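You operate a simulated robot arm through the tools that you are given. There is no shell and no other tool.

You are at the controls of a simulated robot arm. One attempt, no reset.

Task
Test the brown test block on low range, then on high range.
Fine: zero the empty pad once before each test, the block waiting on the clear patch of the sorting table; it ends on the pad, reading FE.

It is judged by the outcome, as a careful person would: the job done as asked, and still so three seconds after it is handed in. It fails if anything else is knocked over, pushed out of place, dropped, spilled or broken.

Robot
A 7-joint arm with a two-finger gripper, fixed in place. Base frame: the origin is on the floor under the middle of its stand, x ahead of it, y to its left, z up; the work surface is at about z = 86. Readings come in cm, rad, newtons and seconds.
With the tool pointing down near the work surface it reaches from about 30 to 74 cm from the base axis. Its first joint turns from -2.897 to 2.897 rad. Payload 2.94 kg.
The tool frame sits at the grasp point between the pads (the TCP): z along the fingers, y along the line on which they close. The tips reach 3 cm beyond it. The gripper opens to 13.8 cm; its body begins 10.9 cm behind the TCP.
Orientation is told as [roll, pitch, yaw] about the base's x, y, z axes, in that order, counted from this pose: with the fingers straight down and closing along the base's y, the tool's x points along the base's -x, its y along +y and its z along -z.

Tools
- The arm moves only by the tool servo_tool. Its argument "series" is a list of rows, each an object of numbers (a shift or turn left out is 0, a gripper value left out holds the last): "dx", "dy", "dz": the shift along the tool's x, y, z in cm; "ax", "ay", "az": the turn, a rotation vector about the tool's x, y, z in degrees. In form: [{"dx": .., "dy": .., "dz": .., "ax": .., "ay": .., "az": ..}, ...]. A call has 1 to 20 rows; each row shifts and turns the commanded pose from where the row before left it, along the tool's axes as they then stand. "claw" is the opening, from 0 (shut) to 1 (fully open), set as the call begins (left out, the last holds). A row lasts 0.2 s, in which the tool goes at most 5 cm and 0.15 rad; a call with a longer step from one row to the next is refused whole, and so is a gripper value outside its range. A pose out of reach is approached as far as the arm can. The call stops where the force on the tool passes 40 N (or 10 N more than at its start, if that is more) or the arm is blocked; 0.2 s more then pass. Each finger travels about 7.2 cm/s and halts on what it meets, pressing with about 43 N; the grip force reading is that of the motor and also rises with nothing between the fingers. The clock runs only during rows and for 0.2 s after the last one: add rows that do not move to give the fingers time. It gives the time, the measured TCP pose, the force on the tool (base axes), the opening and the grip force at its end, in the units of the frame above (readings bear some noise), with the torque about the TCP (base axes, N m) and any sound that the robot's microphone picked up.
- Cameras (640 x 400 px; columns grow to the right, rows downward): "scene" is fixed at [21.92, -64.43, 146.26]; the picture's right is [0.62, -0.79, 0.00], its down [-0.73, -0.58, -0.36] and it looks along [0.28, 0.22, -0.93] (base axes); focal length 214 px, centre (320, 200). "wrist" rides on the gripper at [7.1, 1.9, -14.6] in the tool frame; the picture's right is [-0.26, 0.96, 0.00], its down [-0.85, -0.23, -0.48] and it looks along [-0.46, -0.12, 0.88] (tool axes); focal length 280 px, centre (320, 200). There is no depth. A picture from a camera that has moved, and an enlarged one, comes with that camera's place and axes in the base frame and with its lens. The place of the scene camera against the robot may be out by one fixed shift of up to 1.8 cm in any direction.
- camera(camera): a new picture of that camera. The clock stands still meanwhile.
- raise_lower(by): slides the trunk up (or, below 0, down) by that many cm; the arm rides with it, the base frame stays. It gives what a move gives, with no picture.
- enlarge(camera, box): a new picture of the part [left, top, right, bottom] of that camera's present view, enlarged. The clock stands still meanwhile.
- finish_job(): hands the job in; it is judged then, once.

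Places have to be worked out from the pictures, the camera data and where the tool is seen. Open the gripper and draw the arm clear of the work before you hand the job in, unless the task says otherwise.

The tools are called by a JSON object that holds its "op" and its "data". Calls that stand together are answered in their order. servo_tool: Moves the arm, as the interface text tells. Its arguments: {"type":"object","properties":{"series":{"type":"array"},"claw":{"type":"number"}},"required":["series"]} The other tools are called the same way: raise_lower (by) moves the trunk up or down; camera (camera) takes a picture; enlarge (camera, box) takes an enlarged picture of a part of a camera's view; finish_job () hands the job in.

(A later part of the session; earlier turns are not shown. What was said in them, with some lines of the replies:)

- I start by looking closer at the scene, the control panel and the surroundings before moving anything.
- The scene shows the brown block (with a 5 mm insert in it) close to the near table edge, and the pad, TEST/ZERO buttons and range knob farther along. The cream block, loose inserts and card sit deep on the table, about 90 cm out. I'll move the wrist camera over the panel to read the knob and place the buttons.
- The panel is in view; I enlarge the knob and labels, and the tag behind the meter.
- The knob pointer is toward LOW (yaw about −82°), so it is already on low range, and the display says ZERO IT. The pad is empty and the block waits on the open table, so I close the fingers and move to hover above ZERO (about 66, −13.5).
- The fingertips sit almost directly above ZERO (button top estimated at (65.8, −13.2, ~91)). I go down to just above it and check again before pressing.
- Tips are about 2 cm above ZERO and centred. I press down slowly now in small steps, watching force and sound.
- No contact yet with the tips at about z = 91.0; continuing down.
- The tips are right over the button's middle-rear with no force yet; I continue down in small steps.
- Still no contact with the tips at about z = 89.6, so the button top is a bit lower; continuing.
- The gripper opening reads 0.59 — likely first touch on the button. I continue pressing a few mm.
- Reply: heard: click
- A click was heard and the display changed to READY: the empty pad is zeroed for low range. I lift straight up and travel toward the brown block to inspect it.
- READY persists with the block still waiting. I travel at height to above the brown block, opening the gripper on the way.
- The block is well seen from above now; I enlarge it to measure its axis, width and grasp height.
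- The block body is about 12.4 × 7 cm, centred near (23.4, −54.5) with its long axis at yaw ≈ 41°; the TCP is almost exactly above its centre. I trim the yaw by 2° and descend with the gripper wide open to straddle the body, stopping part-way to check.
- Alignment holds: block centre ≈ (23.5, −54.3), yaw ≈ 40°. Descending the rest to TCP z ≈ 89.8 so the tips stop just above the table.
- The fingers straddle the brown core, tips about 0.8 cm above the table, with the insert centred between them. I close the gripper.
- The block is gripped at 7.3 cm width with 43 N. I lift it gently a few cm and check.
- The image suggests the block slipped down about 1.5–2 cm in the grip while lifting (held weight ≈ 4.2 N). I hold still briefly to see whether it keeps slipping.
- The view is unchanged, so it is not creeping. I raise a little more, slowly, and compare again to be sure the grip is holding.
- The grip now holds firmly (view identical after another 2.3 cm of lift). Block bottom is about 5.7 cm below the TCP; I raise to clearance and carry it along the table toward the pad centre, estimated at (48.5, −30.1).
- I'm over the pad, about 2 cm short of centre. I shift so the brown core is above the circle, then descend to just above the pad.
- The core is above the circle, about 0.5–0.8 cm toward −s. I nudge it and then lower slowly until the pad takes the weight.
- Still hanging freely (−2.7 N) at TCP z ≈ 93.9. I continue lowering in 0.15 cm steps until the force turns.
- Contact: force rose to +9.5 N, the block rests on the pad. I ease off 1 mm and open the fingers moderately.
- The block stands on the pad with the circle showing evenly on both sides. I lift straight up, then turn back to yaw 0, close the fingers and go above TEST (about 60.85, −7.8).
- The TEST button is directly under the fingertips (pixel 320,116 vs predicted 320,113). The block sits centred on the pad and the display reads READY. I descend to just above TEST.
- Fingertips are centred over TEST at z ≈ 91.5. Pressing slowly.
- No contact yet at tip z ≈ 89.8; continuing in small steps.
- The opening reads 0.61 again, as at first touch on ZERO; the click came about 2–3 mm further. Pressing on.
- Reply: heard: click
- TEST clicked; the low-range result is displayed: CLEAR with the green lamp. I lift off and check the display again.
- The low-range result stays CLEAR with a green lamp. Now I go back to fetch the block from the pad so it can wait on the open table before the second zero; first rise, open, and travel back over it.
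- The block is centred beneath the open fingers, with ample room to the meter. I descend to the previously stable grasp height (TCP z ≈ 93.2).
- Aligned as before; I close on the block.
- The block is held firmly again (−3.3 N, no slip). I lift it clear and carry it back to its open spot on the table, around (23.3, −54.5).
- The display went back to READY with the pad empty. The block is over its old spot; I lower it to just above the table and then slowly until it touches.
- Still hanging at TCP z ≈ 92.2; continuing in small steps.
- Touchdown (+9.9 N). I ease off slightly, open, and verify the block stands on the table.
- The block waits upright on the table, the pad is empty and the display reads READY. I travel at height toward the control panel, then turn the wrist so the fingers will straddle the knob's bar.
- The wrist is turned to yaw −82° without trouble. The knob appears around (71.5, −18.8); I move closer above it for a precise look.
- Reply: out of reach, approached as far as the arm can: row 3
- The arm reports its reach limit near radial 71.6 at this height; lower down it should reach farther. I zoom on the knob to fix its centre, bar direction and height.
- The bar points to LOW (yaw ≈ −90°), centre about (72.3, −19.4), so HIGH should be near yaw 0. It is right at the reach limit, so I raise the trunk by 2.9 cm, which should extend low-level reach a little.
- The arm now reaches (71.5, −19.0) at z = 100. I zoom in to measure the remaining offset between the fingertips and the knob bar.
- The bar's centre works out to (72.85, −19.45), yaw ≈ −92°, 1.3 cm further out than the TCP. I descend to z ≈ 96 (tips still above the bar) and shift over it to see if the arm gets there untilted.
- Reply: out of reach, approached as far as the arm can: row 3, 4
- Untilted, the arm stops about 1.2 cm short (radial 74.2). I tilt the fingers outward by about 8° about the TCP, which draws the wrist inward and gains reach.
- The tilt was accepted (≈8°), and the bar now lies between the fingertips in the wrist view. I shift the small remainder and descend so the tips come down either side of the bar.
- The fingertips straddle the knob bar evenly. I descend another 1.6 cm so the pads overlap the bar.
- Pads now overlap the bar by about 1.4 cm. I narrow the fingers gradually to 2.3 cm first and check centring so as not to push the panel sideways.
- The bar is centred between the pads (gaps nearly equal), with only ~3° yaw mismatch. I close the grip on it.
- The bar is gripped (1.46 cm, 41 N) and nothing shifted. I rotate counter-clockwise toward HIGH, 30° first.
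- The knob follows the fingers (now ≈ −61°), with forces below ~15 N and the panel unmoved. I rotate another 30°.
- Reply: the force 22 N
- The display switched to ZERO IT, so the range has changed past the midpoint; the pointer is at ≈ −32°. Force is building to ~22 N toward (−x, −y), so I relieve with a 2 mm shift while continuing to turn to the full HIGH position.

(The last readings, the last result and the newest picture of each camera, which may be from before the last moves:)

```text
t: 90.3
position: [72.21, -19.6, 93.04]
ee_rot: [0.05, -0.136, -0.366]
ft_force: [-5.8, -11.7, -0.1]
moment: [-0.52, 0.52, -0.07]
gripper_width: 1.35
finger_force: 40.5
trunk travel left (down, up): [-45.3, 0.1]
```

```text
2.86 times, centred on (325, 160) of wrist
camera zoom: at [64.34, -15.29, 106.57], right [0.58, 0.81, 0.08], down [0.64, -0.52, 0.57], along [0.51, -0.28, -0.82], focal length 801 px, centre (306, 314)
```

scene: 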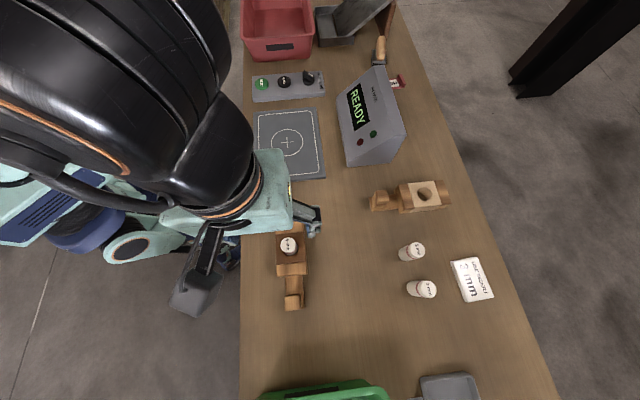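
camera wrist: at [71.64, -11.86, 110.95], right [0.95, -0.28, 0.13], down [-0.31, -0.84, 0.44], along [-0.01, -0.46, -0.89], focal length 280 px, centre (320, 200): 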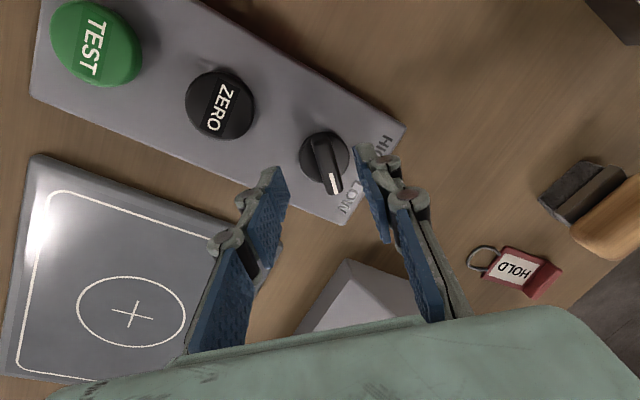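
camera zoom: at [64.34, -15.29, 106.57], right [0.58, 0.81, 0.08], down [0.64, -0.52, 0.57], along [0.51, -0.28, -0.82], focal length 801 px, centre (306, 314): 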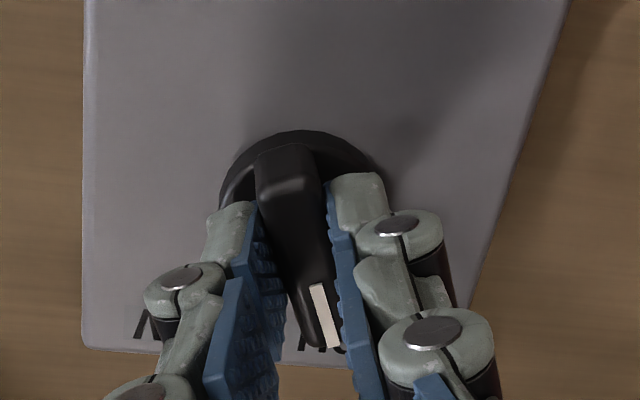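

Force dropped to ~13 N and the knob keeps following (≈ −21°). I continue toward HIGH with a small relief in −y.

{"op": "servo_tool", "data": {"series": [{"dy": -0.13, "az": -3}, {"az": -4}, {"az": -4, "dy": -0.04}, {}]}}

{"op": "enlarge", "data": {"camera": "wrist", "box": [220, 70, 410, 250]}}

{"op": "enlarge", "data": {"camera": "scene", "box": [280, 40, 400, 130]}}

```text
t: 91.3
position: [72.24, -19.76, 93.12]
ee_rot: [0.023, -0.141, -0.171]
ft_force: [3.8, -10.1, 3.0]
moment: [-0.36, 0.12, -0.07]
gripper_width: 1.38
finger_force: 40.0
trunk travel left (down, up): [-45.3, 0.1]
```

```text
2.22 times, centred on (315, 160) of wrist
camera zoom: at [63.61, -16.56, 106.46], right [0.42, 0.91, 0.06], down [0.72, -0.37, 0.59], along [0.55, -0.2, -0.81], focal length 623 px, centre (331, 289)
```

zoom: 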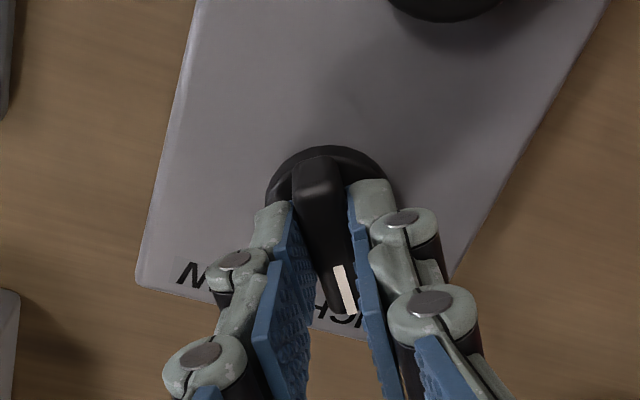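

```text
4.44 times, centred on (340, 85) of scene
camera zoom: at [21.92, -64.43, 146.26], right [0.62, -0.79, 0.0], down [-0.73, -0.58, -0.36], along [0.28, 0.22, -0.93], focal length 953 px, centre (231, 711)
```

zoom: 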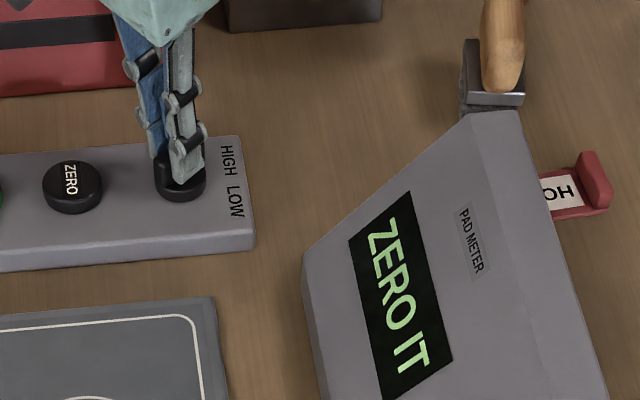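

At ≈ −10° now, with low torque and the pointer nearing HIGH. I turn the last ~9° for a symmetric HIGH position.

{"op": "servo_tool", "data": {"series": [{"dy": -0.1, "az": -3}, {"az": -3}, {"az": -3}, {}]}}

{"op": "enlarge", "data": {"camera": "wrist", "box": [220, 70, 410, 250]}}

```text
t: 92.3
position: [72.25, -19.9, 93.05]
ee_rot: [-0.001, -0.141, -0.014]
ft_force: [5.3, -6.2, 5.2]
moment: [-0.11, -0.5, -0.01]
gripper_width: 1.37
finger_force: 40.0
trunk travel left (down, up): [-45.3, 0.1]
```

```text
2.22 times, centred on (315, 160) of wrist
camera zoom: at [63.23, -17.67, 106.4], right [0.27, 0.96, 0.04], down [0.77, -0.24, 0.59], along [0.58, -0.13, -0.81], focal length 623 px, centre (331, 289)
```

zoom: 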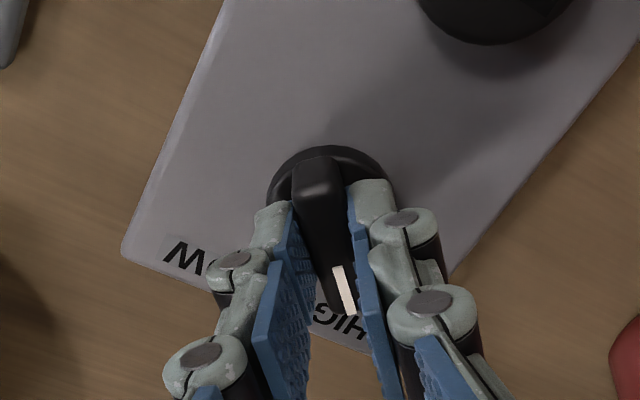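

The pointer now points at HIGH. I open the fingers slightly and retreat upward, then check the knob stays there.

{"op": "servo_tool", "data": {"series": [{}, {}, {}], "claw": 0.3}}

{"op": "servo_tool", "data": {"series": [{"dz": -0.6}, {"dz": -1.5}, {"dz": -2.5}, {"dz": -3}, {"dz": -2}, {}]}}

{"op": "camera", "data": {"camera": "wrist"}}

{"op": "enlarge", "data": {"camera": "scene", "box": [240, 20, 420, 170]}}

```text
t: 93.1
position: [72.23, -19.7, 93.05]
ee_rot: [0.001, -0.139, -0.016]
ft_force: [0.4, -0.2, -0.1]
moment: [0.0, -0.01, -0.05]
gripper_width: 4.13
finger_force: 0.1
trunk travel left (down, up): [-45.3, 0.1]
```

```text
t: 94.5
position: [71.03, -19.84, 102.6]
ee_rot: [-0.001, -0.14, -0.015]
ft_force: [0.3, -0.7, 0.2]
moment: [0.02, 0.01, 0.01]
gripper_width: 4.15
finger_force: 0.1
trunk travel left (down, up): [-45.3, 0.1]
```

```text
taken
camera wrist: at [62.03, -17.68, 115.95], right [0.27, 0.96, 0.04], down [0.77, -0.24, 0.59], along [0.58, -0.13, -0.81], focal length 280 px, centre (320, 200)
```

wrist: 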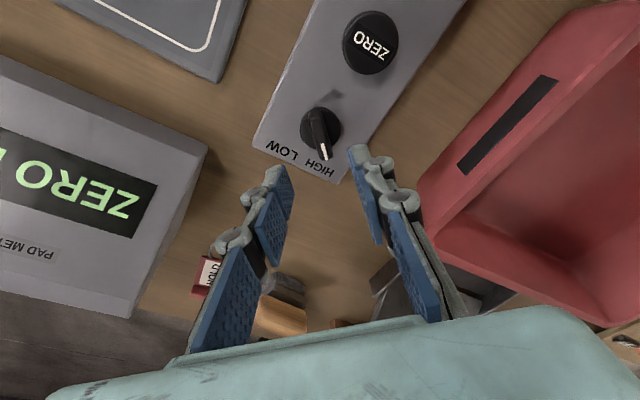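

```text
2.67 times, centred on (330, 95) of scene
camera zoom: at [21.92, -64.43, 146.26], right [0.62, -0.79, 0.0], down [-0.73, -0.58, -0.36], along [0.28, 0.22, -0.93], focal length 572 px, centre (293, 480)
```

zoom: 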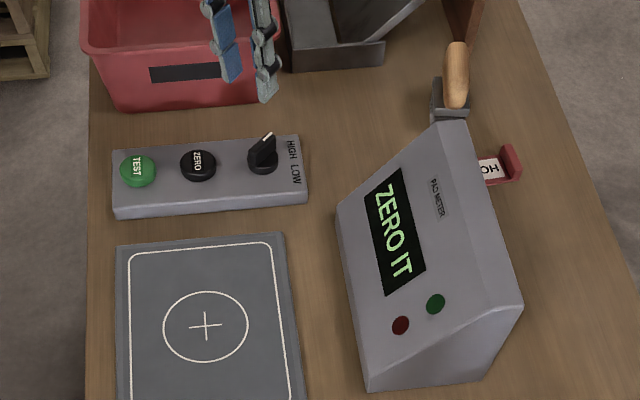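

The knob rests on HIGH and the display shows ZERO IT. I level the tool, close the fingers and move over ZERO; the pad is empty and the block is waiting on the table.

{"op": "servo_tool", "data": {"series": [{"ay": 4}, {"ay": 4}, {"dx": 1.7, "dy": 2.2}, {"dx": 1.7, "dy": 2.2}, {"dx": 1.6, "dy": 2.1}, {}, {}], "claw": 0}}

{"op": "camera", "data": {"camera": "wrist"}}

{"op": "camera", "data": {"camera": "scene"}}

```text
t: 96.1
position: [65.8, -13.11, 102.35]
ee_rot: [-0.002, 0.0, -0.013]
ft_force: [0.3, 0.0, 0.4]
moment: [-0.02, -0.02, -0.02]
gripper_width: 0.01
finger_force: 28.1
trunk travel left (down, up): [-45.3, 0.1]
```

```text
taken
camera wrist: at [58.82, -10.99, 116.81], right [0.28, 0.96, 0.0], down [0.85, -0.24, 0.48], along [0.46, -0.13, -0.88], focal length 280 px, centre (320, 200)
```

wrist: 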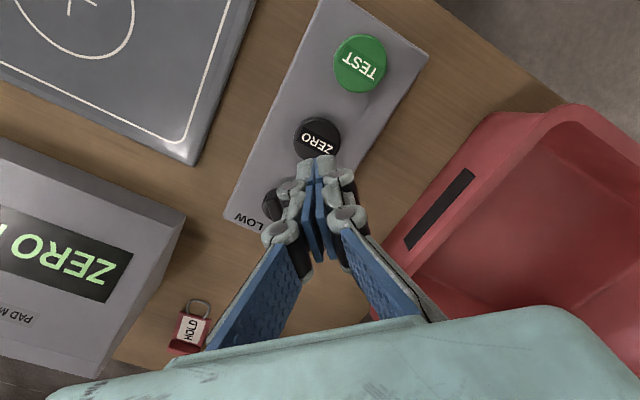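

```text
taken
```

scene: 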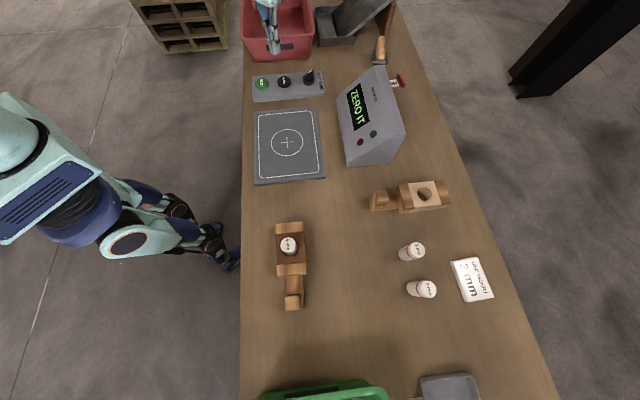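

ZERO is under the fingertips (slightly outward), pad empty, block waiting on the table. I descend and press ZERO once.

{"op": "servo_tool", "data": {"series": [{"dx": -0.3, "dy": -0.15, "dz": 2.0}, {"dz": 2.5}, {"dz": 2.0}, {"dz": 1.5}, {"dz": 0.8}, {"dz": 0.4}, {}]}}

{"op": "servo_tool", "data": {"series": [{"dz": 0.2}, {"dz": 0.2}, {"dz": 0.15}, {"dz": 0.15}]}}

{"op": "enlarge", "data": {"camera": "scene", "box": [240, 20, 420, 170]}}

```text
t: 97.7
position: [66.16, -13.48, 93.21]
ee_rot: [0.001, 0.0, -0.016]
ft_force: [-0.7, 0.8, -0.1]
moment: [-0.01, 0.01, 0.02]
gripper_width: 0.0
finger_force: 28.7
trunk travel left (down, up): [-45.3, 0.1]
```

```text
t: 98.7
position: [66.4, -13.45, 92.58]
ee_rot: [0.0, 0.001, -0.014]
ft_force: [-0.8, 0.6, -0.9]
moment: [0.0, 0.03, 0.03]
gripper_width: 0.0
finger_force: 28.8
trunk travel left (down, up): [-45.3, 0.1]
```

```text
2.67 times, centred on (330, 95) of scene
camera zoom: at [21.92, -64.43, 146.26], right [0.62, -0.79, 0.0], down [-0.73, -0.58, -0.36], along [0.28, 0.22, -0.93], focal length 572 px, centre (293, 480)
```

zoom: 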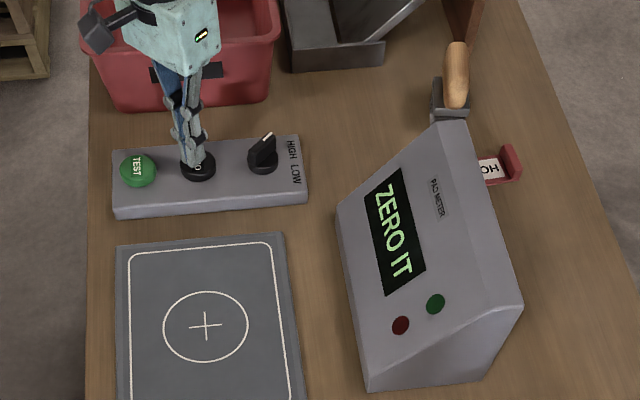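

Not yet touching (TCP z ≈ 92.6; first time the click came near 91.9). I continue in small steps.

{"op": "servo_tool", "data": {"series": [{"dz": 0.15}, {"dz": 0.15}, {"dz": 0.15}]}}

```text
t: 99.5
position: [66.3, -13.51, 92.11]
ee_rot: [0.0, -0.004, -0.014]
ft_force: [1.0, -0.1, 2.2]
moment: [0.01, -0.04, -0.02]
gripper_width: 0.6
finger_force: 28.9
trunk travel left (down, up): [-45.3, 0.1]
```

{"op": "enlarge", "data": {"camera": "scene", "box": [240, 20, 420, 170]}}

```text
2.67 times, centred on (330, 95) of scene
camera zoom: at [21.92, -64.43, 146.26], right [0.62, -0.79, 0.0], down [-0.73, -0.58, -0.36], along [0.28, 0.22, -0.93], focal length 572 px, centre (293, 480)
```

zoom: 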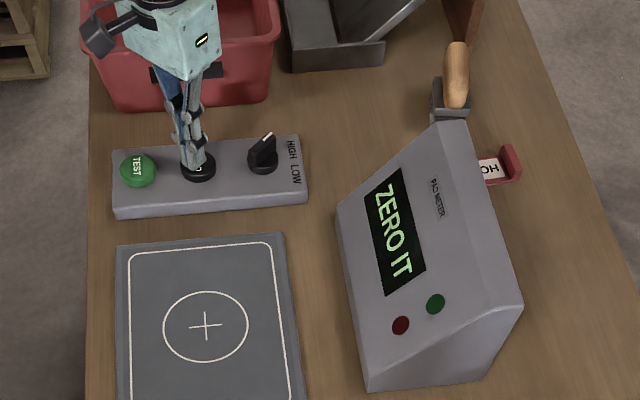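

Contact has started (2.2 N, opening 0.6) but there is no click yet and the display still says ZERO IT. I press about 2–3 mm further.

{"op": "servo_tool", "data": {"series": [{"dz": 0.15}, {"dz": 0.1}]}}

{"op": "enlarge", "data": {"camera": "scene", "box": [240, 20, 420, 170]}}

```text
t: 100.1
position: [66.21, -13.42, 91.78]
ee_rot: [0.0, -0.001, -0.014]
ft_force: [0.5, -0.6, 3.1]
moment: [-0.02, -0.05, 0.0]
gripper_width: 0.63
finger_force: 28.1
trunk travel left (down, up): [-45.3, 0.1]
heard: click
```

```text
2.67 times, centred on (330, 95) of scene
camera zoom: at [21.92, -64.43, 146.26], right [0.62, -0.79, 0.0], down [-0.73, -0.58, -0.36], along [0.28, 0.22, -0.93], focal length 572 px, centre (293, 480)
```

zoom: 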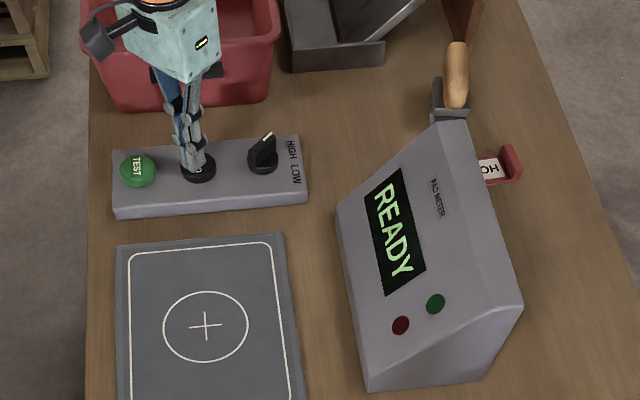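

Click heard and the display reads READY: zeroed on high range. I lift and go back to the block, opening the gripper on the way.

{"op": "servo_tool", "data": {"series": [{"dz": -0.5}, {"dz": -1.5}, {"dz": -3}, {"dz": -4}, {"dz": -4}, {"dz": -4}, {"dz": -3.2}, {}]}}

{"op": "servo_tool", "data": {"series": [{"dx": 3.3, "dy": -3.17}, {"dx": 3.3, "dy": -3.17}, {"dx": 3.3, "dy": -3.17}, {"dx": 3.3, "dy": -3.17}, {"dx": 3.3, "dy": -3.17}, {"dx": 3.3, "dy": -3.17}, {"dx": 3.3, "dy": -3.17}, {"dx": 3.3, "dy": -3.17}, {"dx": 3.3, "dy": -3.17}, {"dx": 3.3, "dy": -3.17}, {"dx": 3.3, "dy": -3.17}, {"dx": 3.3, "dy": -3.17}, {"dx": 3.25, "dy": -3.17}, {}], "claw": 0.85}}

{"op": "servo_tool", "data": {"series": [{"az": -7.5}, {"az": -7.5}, {"az": -7.5}, {"az": -7.5}, {"az": -7.5}, {"az": -7.5}, {}]}}

{"op": "camera", "data": {"camera": "wrist"}}

{"op": "camera", "data": {"camera": "scene"}}

```text
t: 101.9
position: [66.39, -13.52, 112.15]
ee_rot: [-0.002, 0.0, -0.014]
ft_force: [0.9, -0.2, -0.3]
moment: [0.01, 0.02, 0.04]
gripper_width: 0.0
finger_force: 28.5
trunk travel left (down, up): [-45.3, 0.1]
```

```text
t: 104.9
position: [22.7, -53.87, 112.12]
ee_rot: [-0.001, -0.001, -0.013]
ft_force: [0.6, -0.5, -0.3]
moment: [0.01, 0.02, 0.0]
gripper_width: 11.71
finger_force: 0.0
trunk travel left (down, up): [-45.3, 0.1]
```

```text
t: 106.5
position: [22.63, -53.88, 111.97]
ee_rot: [0.0, 0.0, 0.774]
ft_force: [1.3, 0.1, -0.1]
moment: [0.03, -0.02, -0.01]
gripper_width: 11.73
finger_force: 0.2
trunk travel left (down, up): [-45.3, 0.1]
```

```text
taken
camera wrist: at [16.38, -57.41, 126.51], right [-0.49, 0.87, 0.0], down [0.77, 0.43, 0.48], along [0.42, 0.23, -0.88], focal length 280 px, centre (320, 200)
```

wrist: 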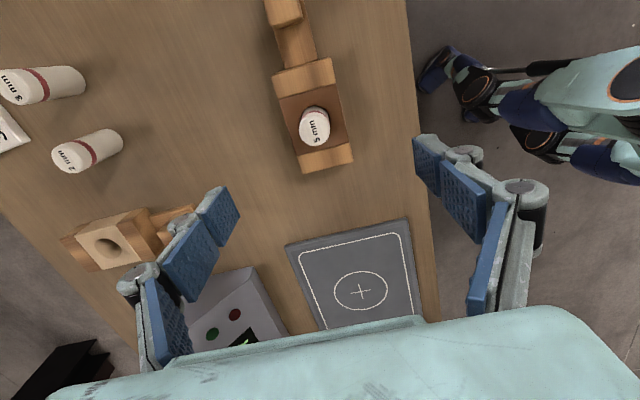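

```text
taken
```

scene: 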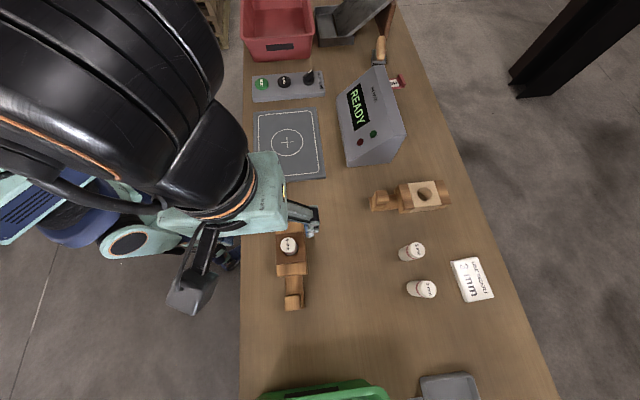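

I'm about 1 cm off in the closing direction from where I released the block; I correct by dy = −1.0 and descend part-way to verify.

{"op": "servo_tool", "data": {"series": [{"dy": -1.0}, {"dz": 3}, {"dz": 3.5}, {"dz": 3.5}, {"dz": 3}, {}]}}

{"op": "camera", "data": {"camera": "wrist"}}

```text
t: 107.9
position: [23.34, -54.7, 98.99]
ee_rot: [0.0, -0.001, 0.771]
ft_force: [-0.5, 0.3, 0.2]
moment: [-0.02, -0.05, -0.03]
gripper_width: 11.75
finger_force: 0.1
trunk travel left (down, up): [-45.3, 0.1]
```

```text
taken
camera wrist: at [16.95, -58.15, 113.53], right [-0.48, 0.87, 0.0], down [0.77, 0.43, 0.48], along [0.42, 0.23, -0.88], focal length 280 px, centre (320, 200)
```

wrist: 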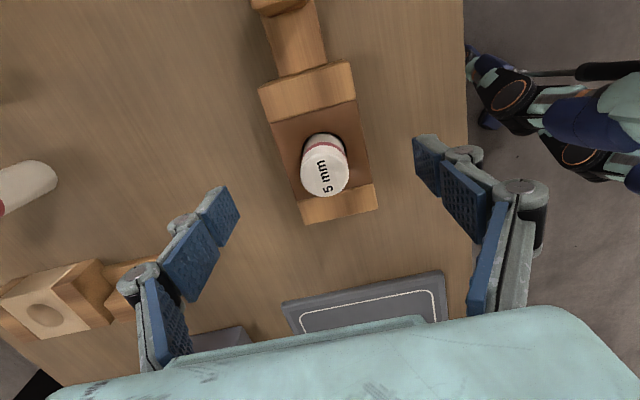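

Well aligned. I descend to the same grasp height as before (TCP z ≈ 91.9) and close.

{"op": "servo_tool", "data": {"series": [{"dz": 2.5}, {"dz": 2.0}, {"dz": 1.2}, {"dz": 0.8}, {"dz": 0.5}, {}]}}

{"op": "servo_tool", "data": {"series": [{}, {}, {}, {}, {}, {}], "claw": 0}}

{"op": "servo_tool", "data": {"series": [{"dz": -0.2}, {"dz": -0.3}, {"dz": -0.4}, {"dz": -0.5}, {"dz": -0.6}, {}]}}

{"op": "camera", "data": {"camera": "wrist"}}

```text
t: 109.3
position: [23.47, -54.68, 92.14]
ee_rot: [0.002, 0.002, 0.771]
ft_force: [-0.3, 0.6, -0.2]
moment: [0.01, 0.01, -0.01]
gripper_width: 11.73
finger_force: 0.1
trunk travel left (down, up): [-45.3, 0.1]
```

```text
t: 110.7
position: [23.43, -54.58, 92.05]
ee_rot: [-0.001, 0.0, 0.771]
ft_force: [-1.8, 1.5, 1.0]
moment: [0.31, 0.09, 0.07]
gripper_width: 7.34
finger_force: 42.7
trunk travel left (down, up): [-45.3, 0.1]
```

```text
t: 112.1
position: [23.47, -54.5, 93.9]
ee_rot: [0.0, 0.001, 0.772]
ft_force: [0.0, -0.1, -2.8]
moment: [0.02, -0.03, -0.02]
gripper_width: 7.29
finger_force: 42.9
trunk travel left (down, up): [-45.3, 0.1]
```

```text
taken
camera wrist: at [17.06, -58.15, 108.46], right [-0.48, 0.87, 0.0], down [0.77, 0.43, 0.48], along [0.42, 0.23, -0.88], focal length 280 px, centre (320, 200)
```

wrist: 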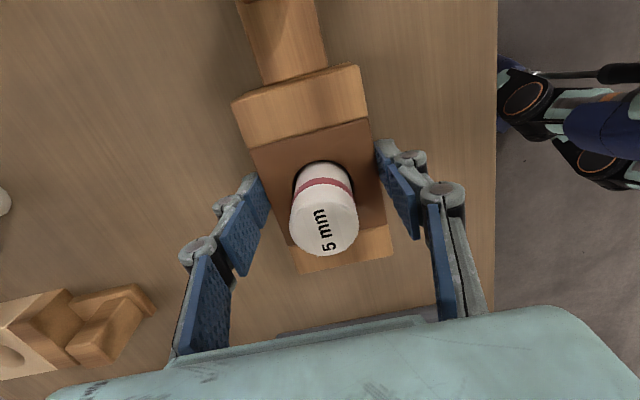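

Held securely as before. I lift to carrying height and move it back over the pad centre (48.8, −29.65).

{"op": "servo_tool", "data": {"series": [{"dz": -1.0}, {"dz": -1.5}, {"dz": -1.8}, {"dz": -1.6}, {"dz": -0.8}, {}]}}

{"op": "servo_tool", "data": {"series": [{"dx": -1.0}, {"dx": -2.0}, {"dx": -2.6}, {"dx": -2.8}, {"dx": -2.8}, {"dx": -2.8}, {"dx": -2.8}, {"dx": -2.8}, {"dx": -2.8}, {"dx": -2.8}, {"dx": -2.8}, {"dx": -2.6}, {"dx": -2.2, "dy": 0.1}, {"dx": -1.6, "dy": 0.1}, {"dx": -0.9}, {"dx": -0.3}, {}, {}]}}

{"op": "camera", "data": {"camera": "wrist"}}

{"op": "camera", "data": {"camera": "scene"}}

```text
t: 113.5
position: [23.55, -54.84, 100.81]
ee_rot: [0.001, -0.001, 0.772]
ft_force: [-0.2, -0.5, -3.1]
moment: [0.04, 0.0, 0.01]
gripper_width: 7.32
finger_force: 42.9
trunk travel left (down, up): [-45.3, 0.1]
```

```text
t: 117.3
position: [49.02, -29.57, 100.66]
ee_rot: [0.001, -0.002, 0.771]
ft_force: [0.1, 0.5, -3.8]
moment: [0.02, -0.01, 0.02]
gripper_width: 7.32
finger_force: 42.9
trunk travel left (down, up): [-45.3, 0.1]
```

```text
taken
camera wrist: at [42.67, -33.14, 115.14], right [-0.48, 0.87, 0.0], down [0.77, 0.43, 0.48], along [0.42, 0.23, -0.88], focal length 280 px, centre (320, 200)
```

wrist: 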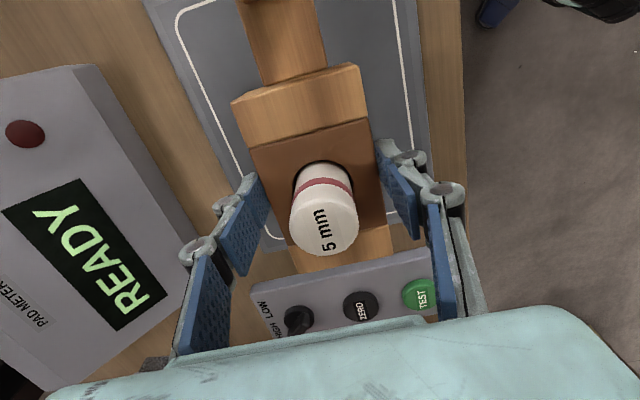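

```text
taken
```

scene: 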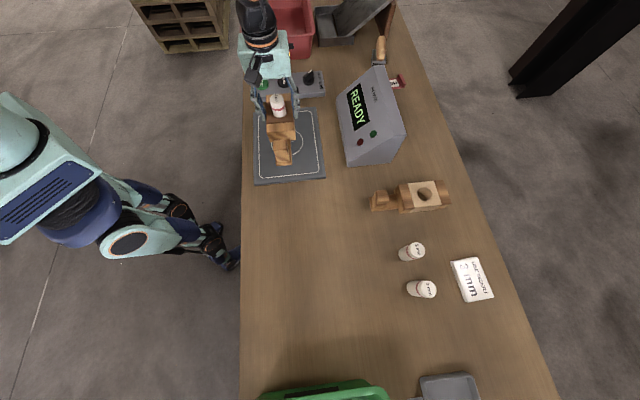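

The display still shows READY and the block is above the pad. I lower it to just above the pad, then slowly to touchdown.

{"op": "servo_tool", "data": {"series": [{"dz": 1.0}, {"dz": 1.6}, {"dz": 1.6}, {"dz": 1.2}, {"dz": 0.8}, {"dz": 0.4}, {}]}}

{"op": "servo_tool", "data": {"series": [{"dz": 0.15}, {"dz": 0.15}, {"dz": 0.15}, {"dz": 0.15}, {}]}}

```text
t: 118.9
position: [48.84, -29.64, 94.13]
ee_rot: [0.0, -0.002, 0.772]
ft_force: [0.2, 0.9, -3.4]
moment: [0.06, 0.01, -0.01]
gripper_width: 7.32
finger_force: 43.2
trunk travel left (down, up): [-45.3, 0.1]
```

```text
t: 120.1
position: [48.79, -29.8, 93.59]
ee_rot: [0.001, 0.0, 0.77]
ft_force: [0.2, -0.3, -2.6]
moment: [0.01, 0.01, 0.01]
gripper_width: 7.35
finger_force: 43.1
trunk travel left (down, up): [-45.3, 0.1]
```

Almost there; a few more small steps until the force turns positive.

{"op": "servo_tool", "data": {"series": [{"dz": 0.12}, {"dz": 0.12}, {}]}}

```text
t: 120.9
position: [48.81, -29.91, 93.38]
ee_rot: [0.002, 0.0, 0.771]
ft_force: [-0.1, -0.2, -3.7]
moment: [0.02, -0.03, -0.04]
gripper_width: 7.31
finger_force: 43.1
trunk travel left (down, up): [-45.3, 0.1]
```

{"op": "servo_tool", "data": {"series": [{"dz": 0.12}, {"dz": 0.12}, {}]}}

```text
t: 121.7
position: [48.9, -29.71, 93.28]
ee_rot: [-0.007, -0.001, 0.77]
ft_force: [3.5, 2.3, 17.3]
moment: [0.05, 0.6, 0.04]
gripper_width: 7.33
finger_force: 42.5
trunk travel left (down, up): [-45.3, 0.1]
```

Touchdown on the pad (+17 N). I ease off about 1.5 mm, open the fingers, and check.

{"op": "servo_tool", "data": {"series": [{"dz": -0.12}, {}]}}

{"op": "servo_tool", "data": {"series": [{}, {}, {}, {}], "claw": 0.75}}

{"op": "camera", "data": {"camera": "wrist"}}

{"op": "enlarge", "data": {"camera": "scene", "box": [230, 60, 420, 190]}}

```text
t: 122.3
position: [48.87, -29.72, 93.27]
ee_rot: [-0.002, 0.001, 0.771]
ft_force: [5.4, -0.5, 10.3]
moment: [-0.03, -1.01, -0.03]
gripper_width: 7.32
finger_force: 43.4
trunk travel left (down, up): [-45.3, 0.1]
```

```text
t: 123.3
position: [48.67, -29.76, 93.24]
ee_rot: [0.001, -0.002, 0.772]
ft_force: [-0.7, 0.1, -0.3]
moment: [-0.01, 0.05, 0.01]
gripper_width: 10.35
finger_force: 0.1
trunk travel left (down, up): [-45.3, 0.1]
```

```text
taken
camera wrist: at [42.44, -33.23, 107.73], right [-0.48, 0.87, 0.0], down [0.77, 0.43, 0.48], along [0.42, 0.23, -0.88], focal length 280 px, centre (320, 200)
```

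wrist: 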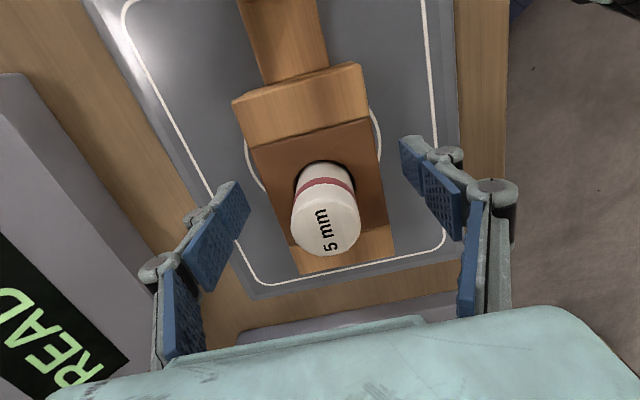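

```text
3.08 times, centred on (325, 125) of scene
camera zoom: at [21.92, -64.43, 146.26], right [0.62, -0.79, 0.0], down [-0.73, -0.58, -0.36], along [0.28, 0.22, -0.93], focal length 660 px, centre (305, 431)
```

zoom: 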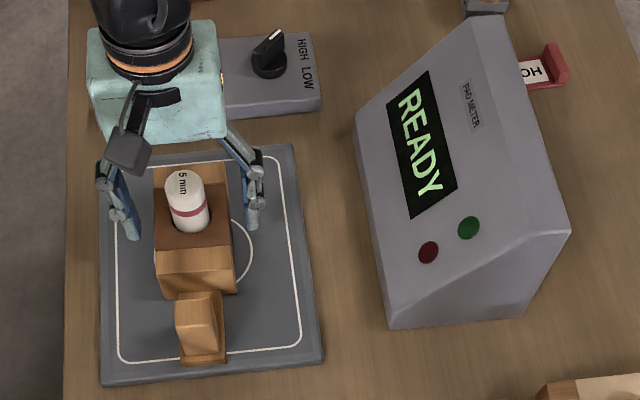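

The block is on the pad, centred, knob on HIGH, display READY. I lift straight up, turn back to yaw 0, close and move over TEST.

{"op": "servo_tool", "data": {"series": [{"dz": -0.6}, {"dz": -1.5}, {"dz": -3}, {"dz": -3.5}, {"dz": -3.5}, {"dz": -3.5}, {"dz": -2.5}, {}]}}

{"op": "servo_tool", "data": {"series": [{"az": 7.37}, {"az": 7.37}, {"az": 7.37}, {"az": 7.37}, {"az": 7.37}, {"az": 7.37}, {"dx": -2, "dy": 3.64}, {"dx": -2, "dy": 3.64}, {"dx": -2, "dy": 3.64}, {"dx": -2, "dy": 3.64}, {"dx": -2, "dy": 3.64}, {"dx": -2.0, "dy": 3.6}, {}, {}], "claw": 0}}

{"op": "camera", "data": {"camera": "wrist"}}

{"op": "camera", "data": {"camera": "scene"}}

```text
t: 125.1
position: [48.96, -29.73, 111.11]
ee_rot: [0.001, 0.0, 0.771]
ft_force: [0.2, 0.1, -0.9]
moment: [0.01, -0.02, -0.01]
gripper_width: 10.35
finger_force: 0.1
trunk travel left (down, up): [-45.3, 0.1]
```

```text
t: 128.1
position: [60.82, -7.68, 111.1]
ee_rot: [0.002, 0.002, 0.0]
ft_force: [0.0, -0.8, 0.5]
moment: [0.01, -0.01, 0.02]
gripper_width: 0.01
finger_force: 28.6
trunk travel left (down, up): [-45.3, 0.1]
```

```text
taken
camera wrist: at [53.69, -5.68, 125.66], right [0.26, 0.96, 0.0], down [0.85, -0.23, 0.48], along [0.46, -0.13, -0.88], focal length 280 px, centre (320, 200)
```

wrist: 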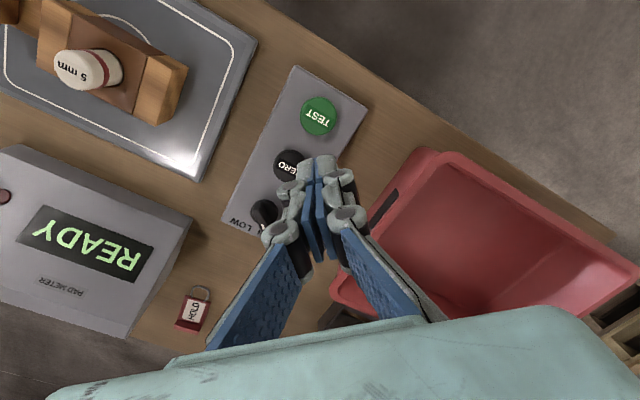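

```text
taken
```

scene: 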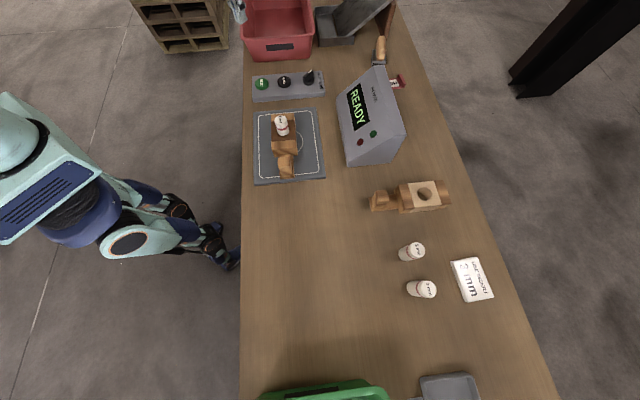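

TEST lies directly below the fingertips and all is in place (block on pad, HIGH, READY). I descend and press TEST.

{"op": "servo_tool", "data": {"series": [{"dz": 3.5, "dx": -0.15, "dy": -0.15}, {"dz": 3.5}, {"dz": 3.5}, {"dz": 3}, {"dz": 2}, {"dz": 1.5}, {"dz": 0.8}, {}]}}

{"op": "servo_tool", "data": {"series": [{"dz": 0.2}, {"dz": 0.2}, {"dz": 0.15}, {"dz": 0.15}, {"dz": 0.15}]}}

{"op": "enlarge", "data": {"camera": "scene", "box": [240, 20, 420, 170]}}

```text
t: 129.9
position: [60.97, -8.01, 93.52]
ee_rot: [-0.001, 0.0, 0.0]
ft_force: [-0.7, -0.6, -0.3]
moment: [0.03, -0.05, -0.01]
gripper_width: 0.0
finger_force: 28.0
trunk travel left (down, up): [-45.3, 0.1]
```

```text
t: 131.1
position: [61.02, -8.17, 92.58]
ee_rot: [-0.002, 0.0, 0.001]
ft_force: [-0.1, 0.4, 0.1]
moment: [-0.01, 0.02, 0.02]
gripper_width: 0.0
finger_force: 28.6
trunk travel left (down, up): [-45.3, 0.1]
```

```text
2.67 times, centred on (330, 95) of scene
camera zoom: at [21.92, -64.43, 146.26], right [0.62, -0.79, 0.0], down [-0.73, -0.58, -0.36], along [0.28, 0.22, -0.93], focal length 572 px, centre (293, 480)
```

zoom: 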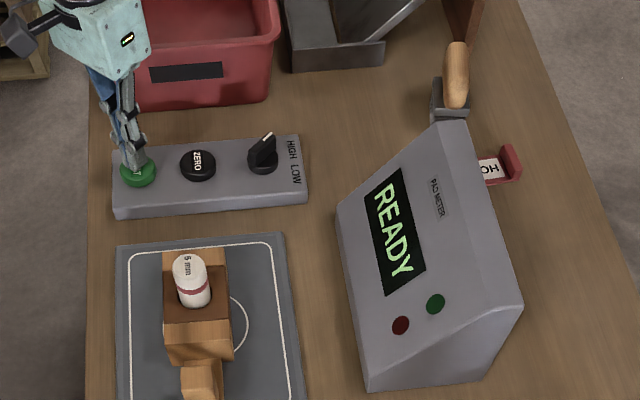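

Just above contact; continuing with small steps to the click.

{"op": "servo_tool", "data": {"series": [{"dz": 0.15}, {"dz": 0.15}, {"dz": 0.15}]}}

{"op": "enlarge", "data": {"camera": "scene", "box": [240, 20, 420, 170]}}

```text
t: 131.9
position: [61.02, -8.22, 92.29]
ee_rot: [-0.001, -0.001, 0.0]
ft_force: [-1.0, -0.4, 1.2]
moment: [0.02, 0.03, 0.01]
gripper_width: 0.6
finger_force: 28.5
trunk travel left (down, up): [-45.3, 0.1]
```

```text
2.67 times, centred on (330, 95) of scene
camera zoom: at [21.92, -64.43, 146.26], right [0.62, -0.79, 0.0], down [-0.73, -0.58, -0.36], along [0.28, 0.22, -0.93], focal length 572 px, centre (293, 480)
```

zoom: 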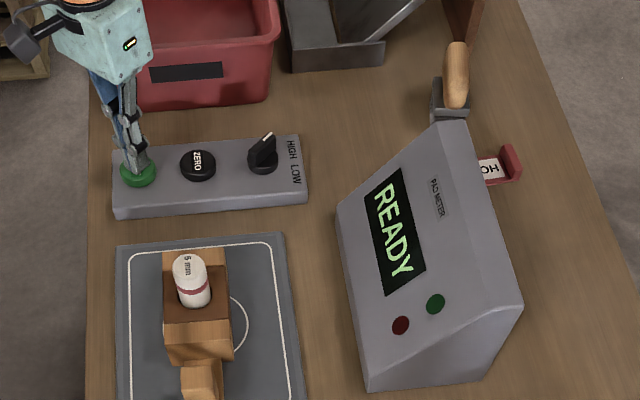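

First touch (opening 0.6) but no click yet; pressing the last 2–3 mm.

{"op": "servo_tool", "data": {"series": [{"dz": 0.15}, {"dz": 0.15}]}}

{"op": "enlarge", "data": {"camera": "scene", "box": [240, 20, 420, 170]}}

```text
t: 132.5
position: [61.11, -8.19, 91.89]
ee_rot: [0.0, -0.002, 0.0]
ft_force: [-0.1, -1.3, 2.4]
moment: [-0.02, 0.0, -0.01]
gripper_width: 0.62
finger_force: 28.7
trunk travel left (down, up): [-45.3, 0.1]
heard: click
```

```text
2.67 times, centred on (330, 95) of scene
camera zoom: at [21.92, -64.43, 146.26], right [0.62, -0.79, 0.0], down [-0.73, -0.58, -0.36], along [0.28, 0.22, -0.93], focal length 572 px, centre (293, 480)
```

zoom: 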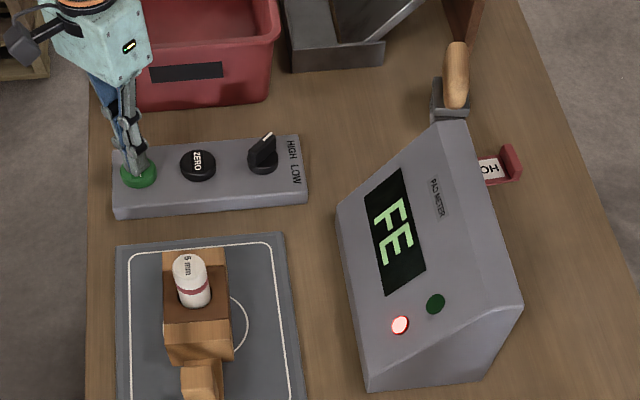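

The display reads FE with the red lamp lit: the high-range test is done. I lift off the button, then open the gripper and draw the arm back clear of the work.

{"op": "servo_tool", "data": {"series": [{"dz": -0.5}, {"dz": -1.5}, {"dz": -3}, {"dz": -4}, {"dz": -4}, {"dz": -4}, {"dz": -4}, {"dz": -4}, {}]}}

{"op": "servo_tool", "data": {"series": [{"dx": 3.8, "dy": -1.0}, {"dx": 3.8, "dy": -1.0, "dz": -0.8}, {"dx": 3.8, "dy": -1.0, "dz": -0.8}, {"dx": 3.8, "dy": -1.0, "dz": -0.8}, {"dx": 3.8, "dy": -1.0, "dz": -0.8}, {"dx": 3.8, "dy": -1.0, "dz": -0.8}, {"dx": 3.0, "dy": -1.0}, {}, {}], "claw": 1}}

{"op": "camera", "data": {"camera": "scene"}}

{"op": "enlarge", "data": {"camera": "scene", "box": [230, 50, 420, 190]}}

```text
t: 134.5
position: [60.88, -8.1, 116.63]
ee_rot: [0.002, 0.001, -0.001]
ft_force: [0.3, 0.0, 0.5]
moment: [0.0, 0.03, 0.04]
gripper_width: 0.02
finger_force: 28.1
trunk travel left (down, up): [-45.3, 0.1]
```

```text
t: 136.5
position: [35.19, -14.92, 120.54]
ee_rot: [0.0, 0.0, -0.002]
ft_force: [0.4, -0.8, 0.0]
moment: [-0.02, 0.02, -0.01]
gripper_width: 13.81
finger_force: 0.1
trunk travel left (down, up): [-45.3, 0.1]
```

```text
taken
```

scene: 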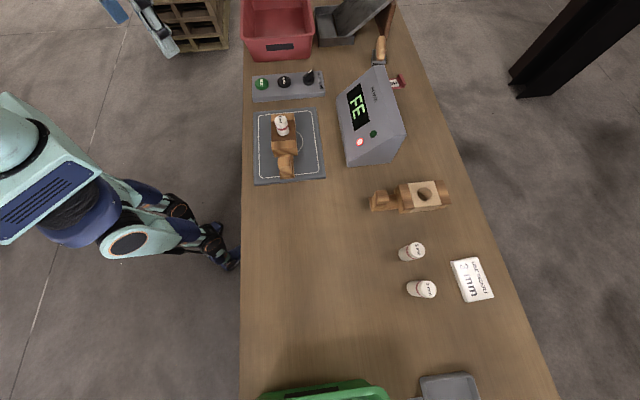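

```text
2.86 times, centred on (325, 120) of scene
camera zoom: at [21.92, -64.43, 146.26], right [0.62, -0.79, 0.0], down [-0.73, -0.58, -0.36], along [0.28, 0.22, -0.93], focal length 613 px, centre (306, 429)
```

zoom: 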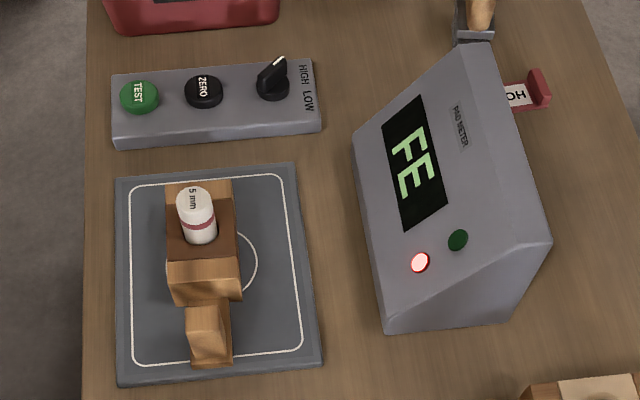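

The final state is stable: the block stands centred on the pad, the display reads FE with the red lamp, the knob is on HIGH, everything else is in place, and the open gripper is clear. I hand the job in.

{"op": "finish_job", "data": {}}

```text
The job is handed in.
```

I tested the brown block on both ranges. It is now on the pad with the meter reading FE, and the job is handed in.

| Range | Pad before the test | Result |
|---|---|---|
| Low | Zeroed once, empty, with the block waiting on the table | CLEAR, green lamp |
| High | Zeroed once, empty, with the block waiting on the table | FE, red lamp |

- **First lift:** the block slid about 2 cm down in the grip. It then held and was not dropped, and the later lifts showed no visible slipping.
- **Insert:** a card on the table says "USE INSERT 3 mm", but the block was tested with the 5 mm insert it already held. The task didn't mention changing it. The 3 mm insert was also about 92 cm out, past the arm's 74 cm reach, so I left the card and the loose inserts alone.

The knob is left on HIGH, the gripper is open and the arm is clear. In the last picture nothing else on the table had moved. The trunk is 2.8 cm higher than at the start, because I raised it to reach the knob.
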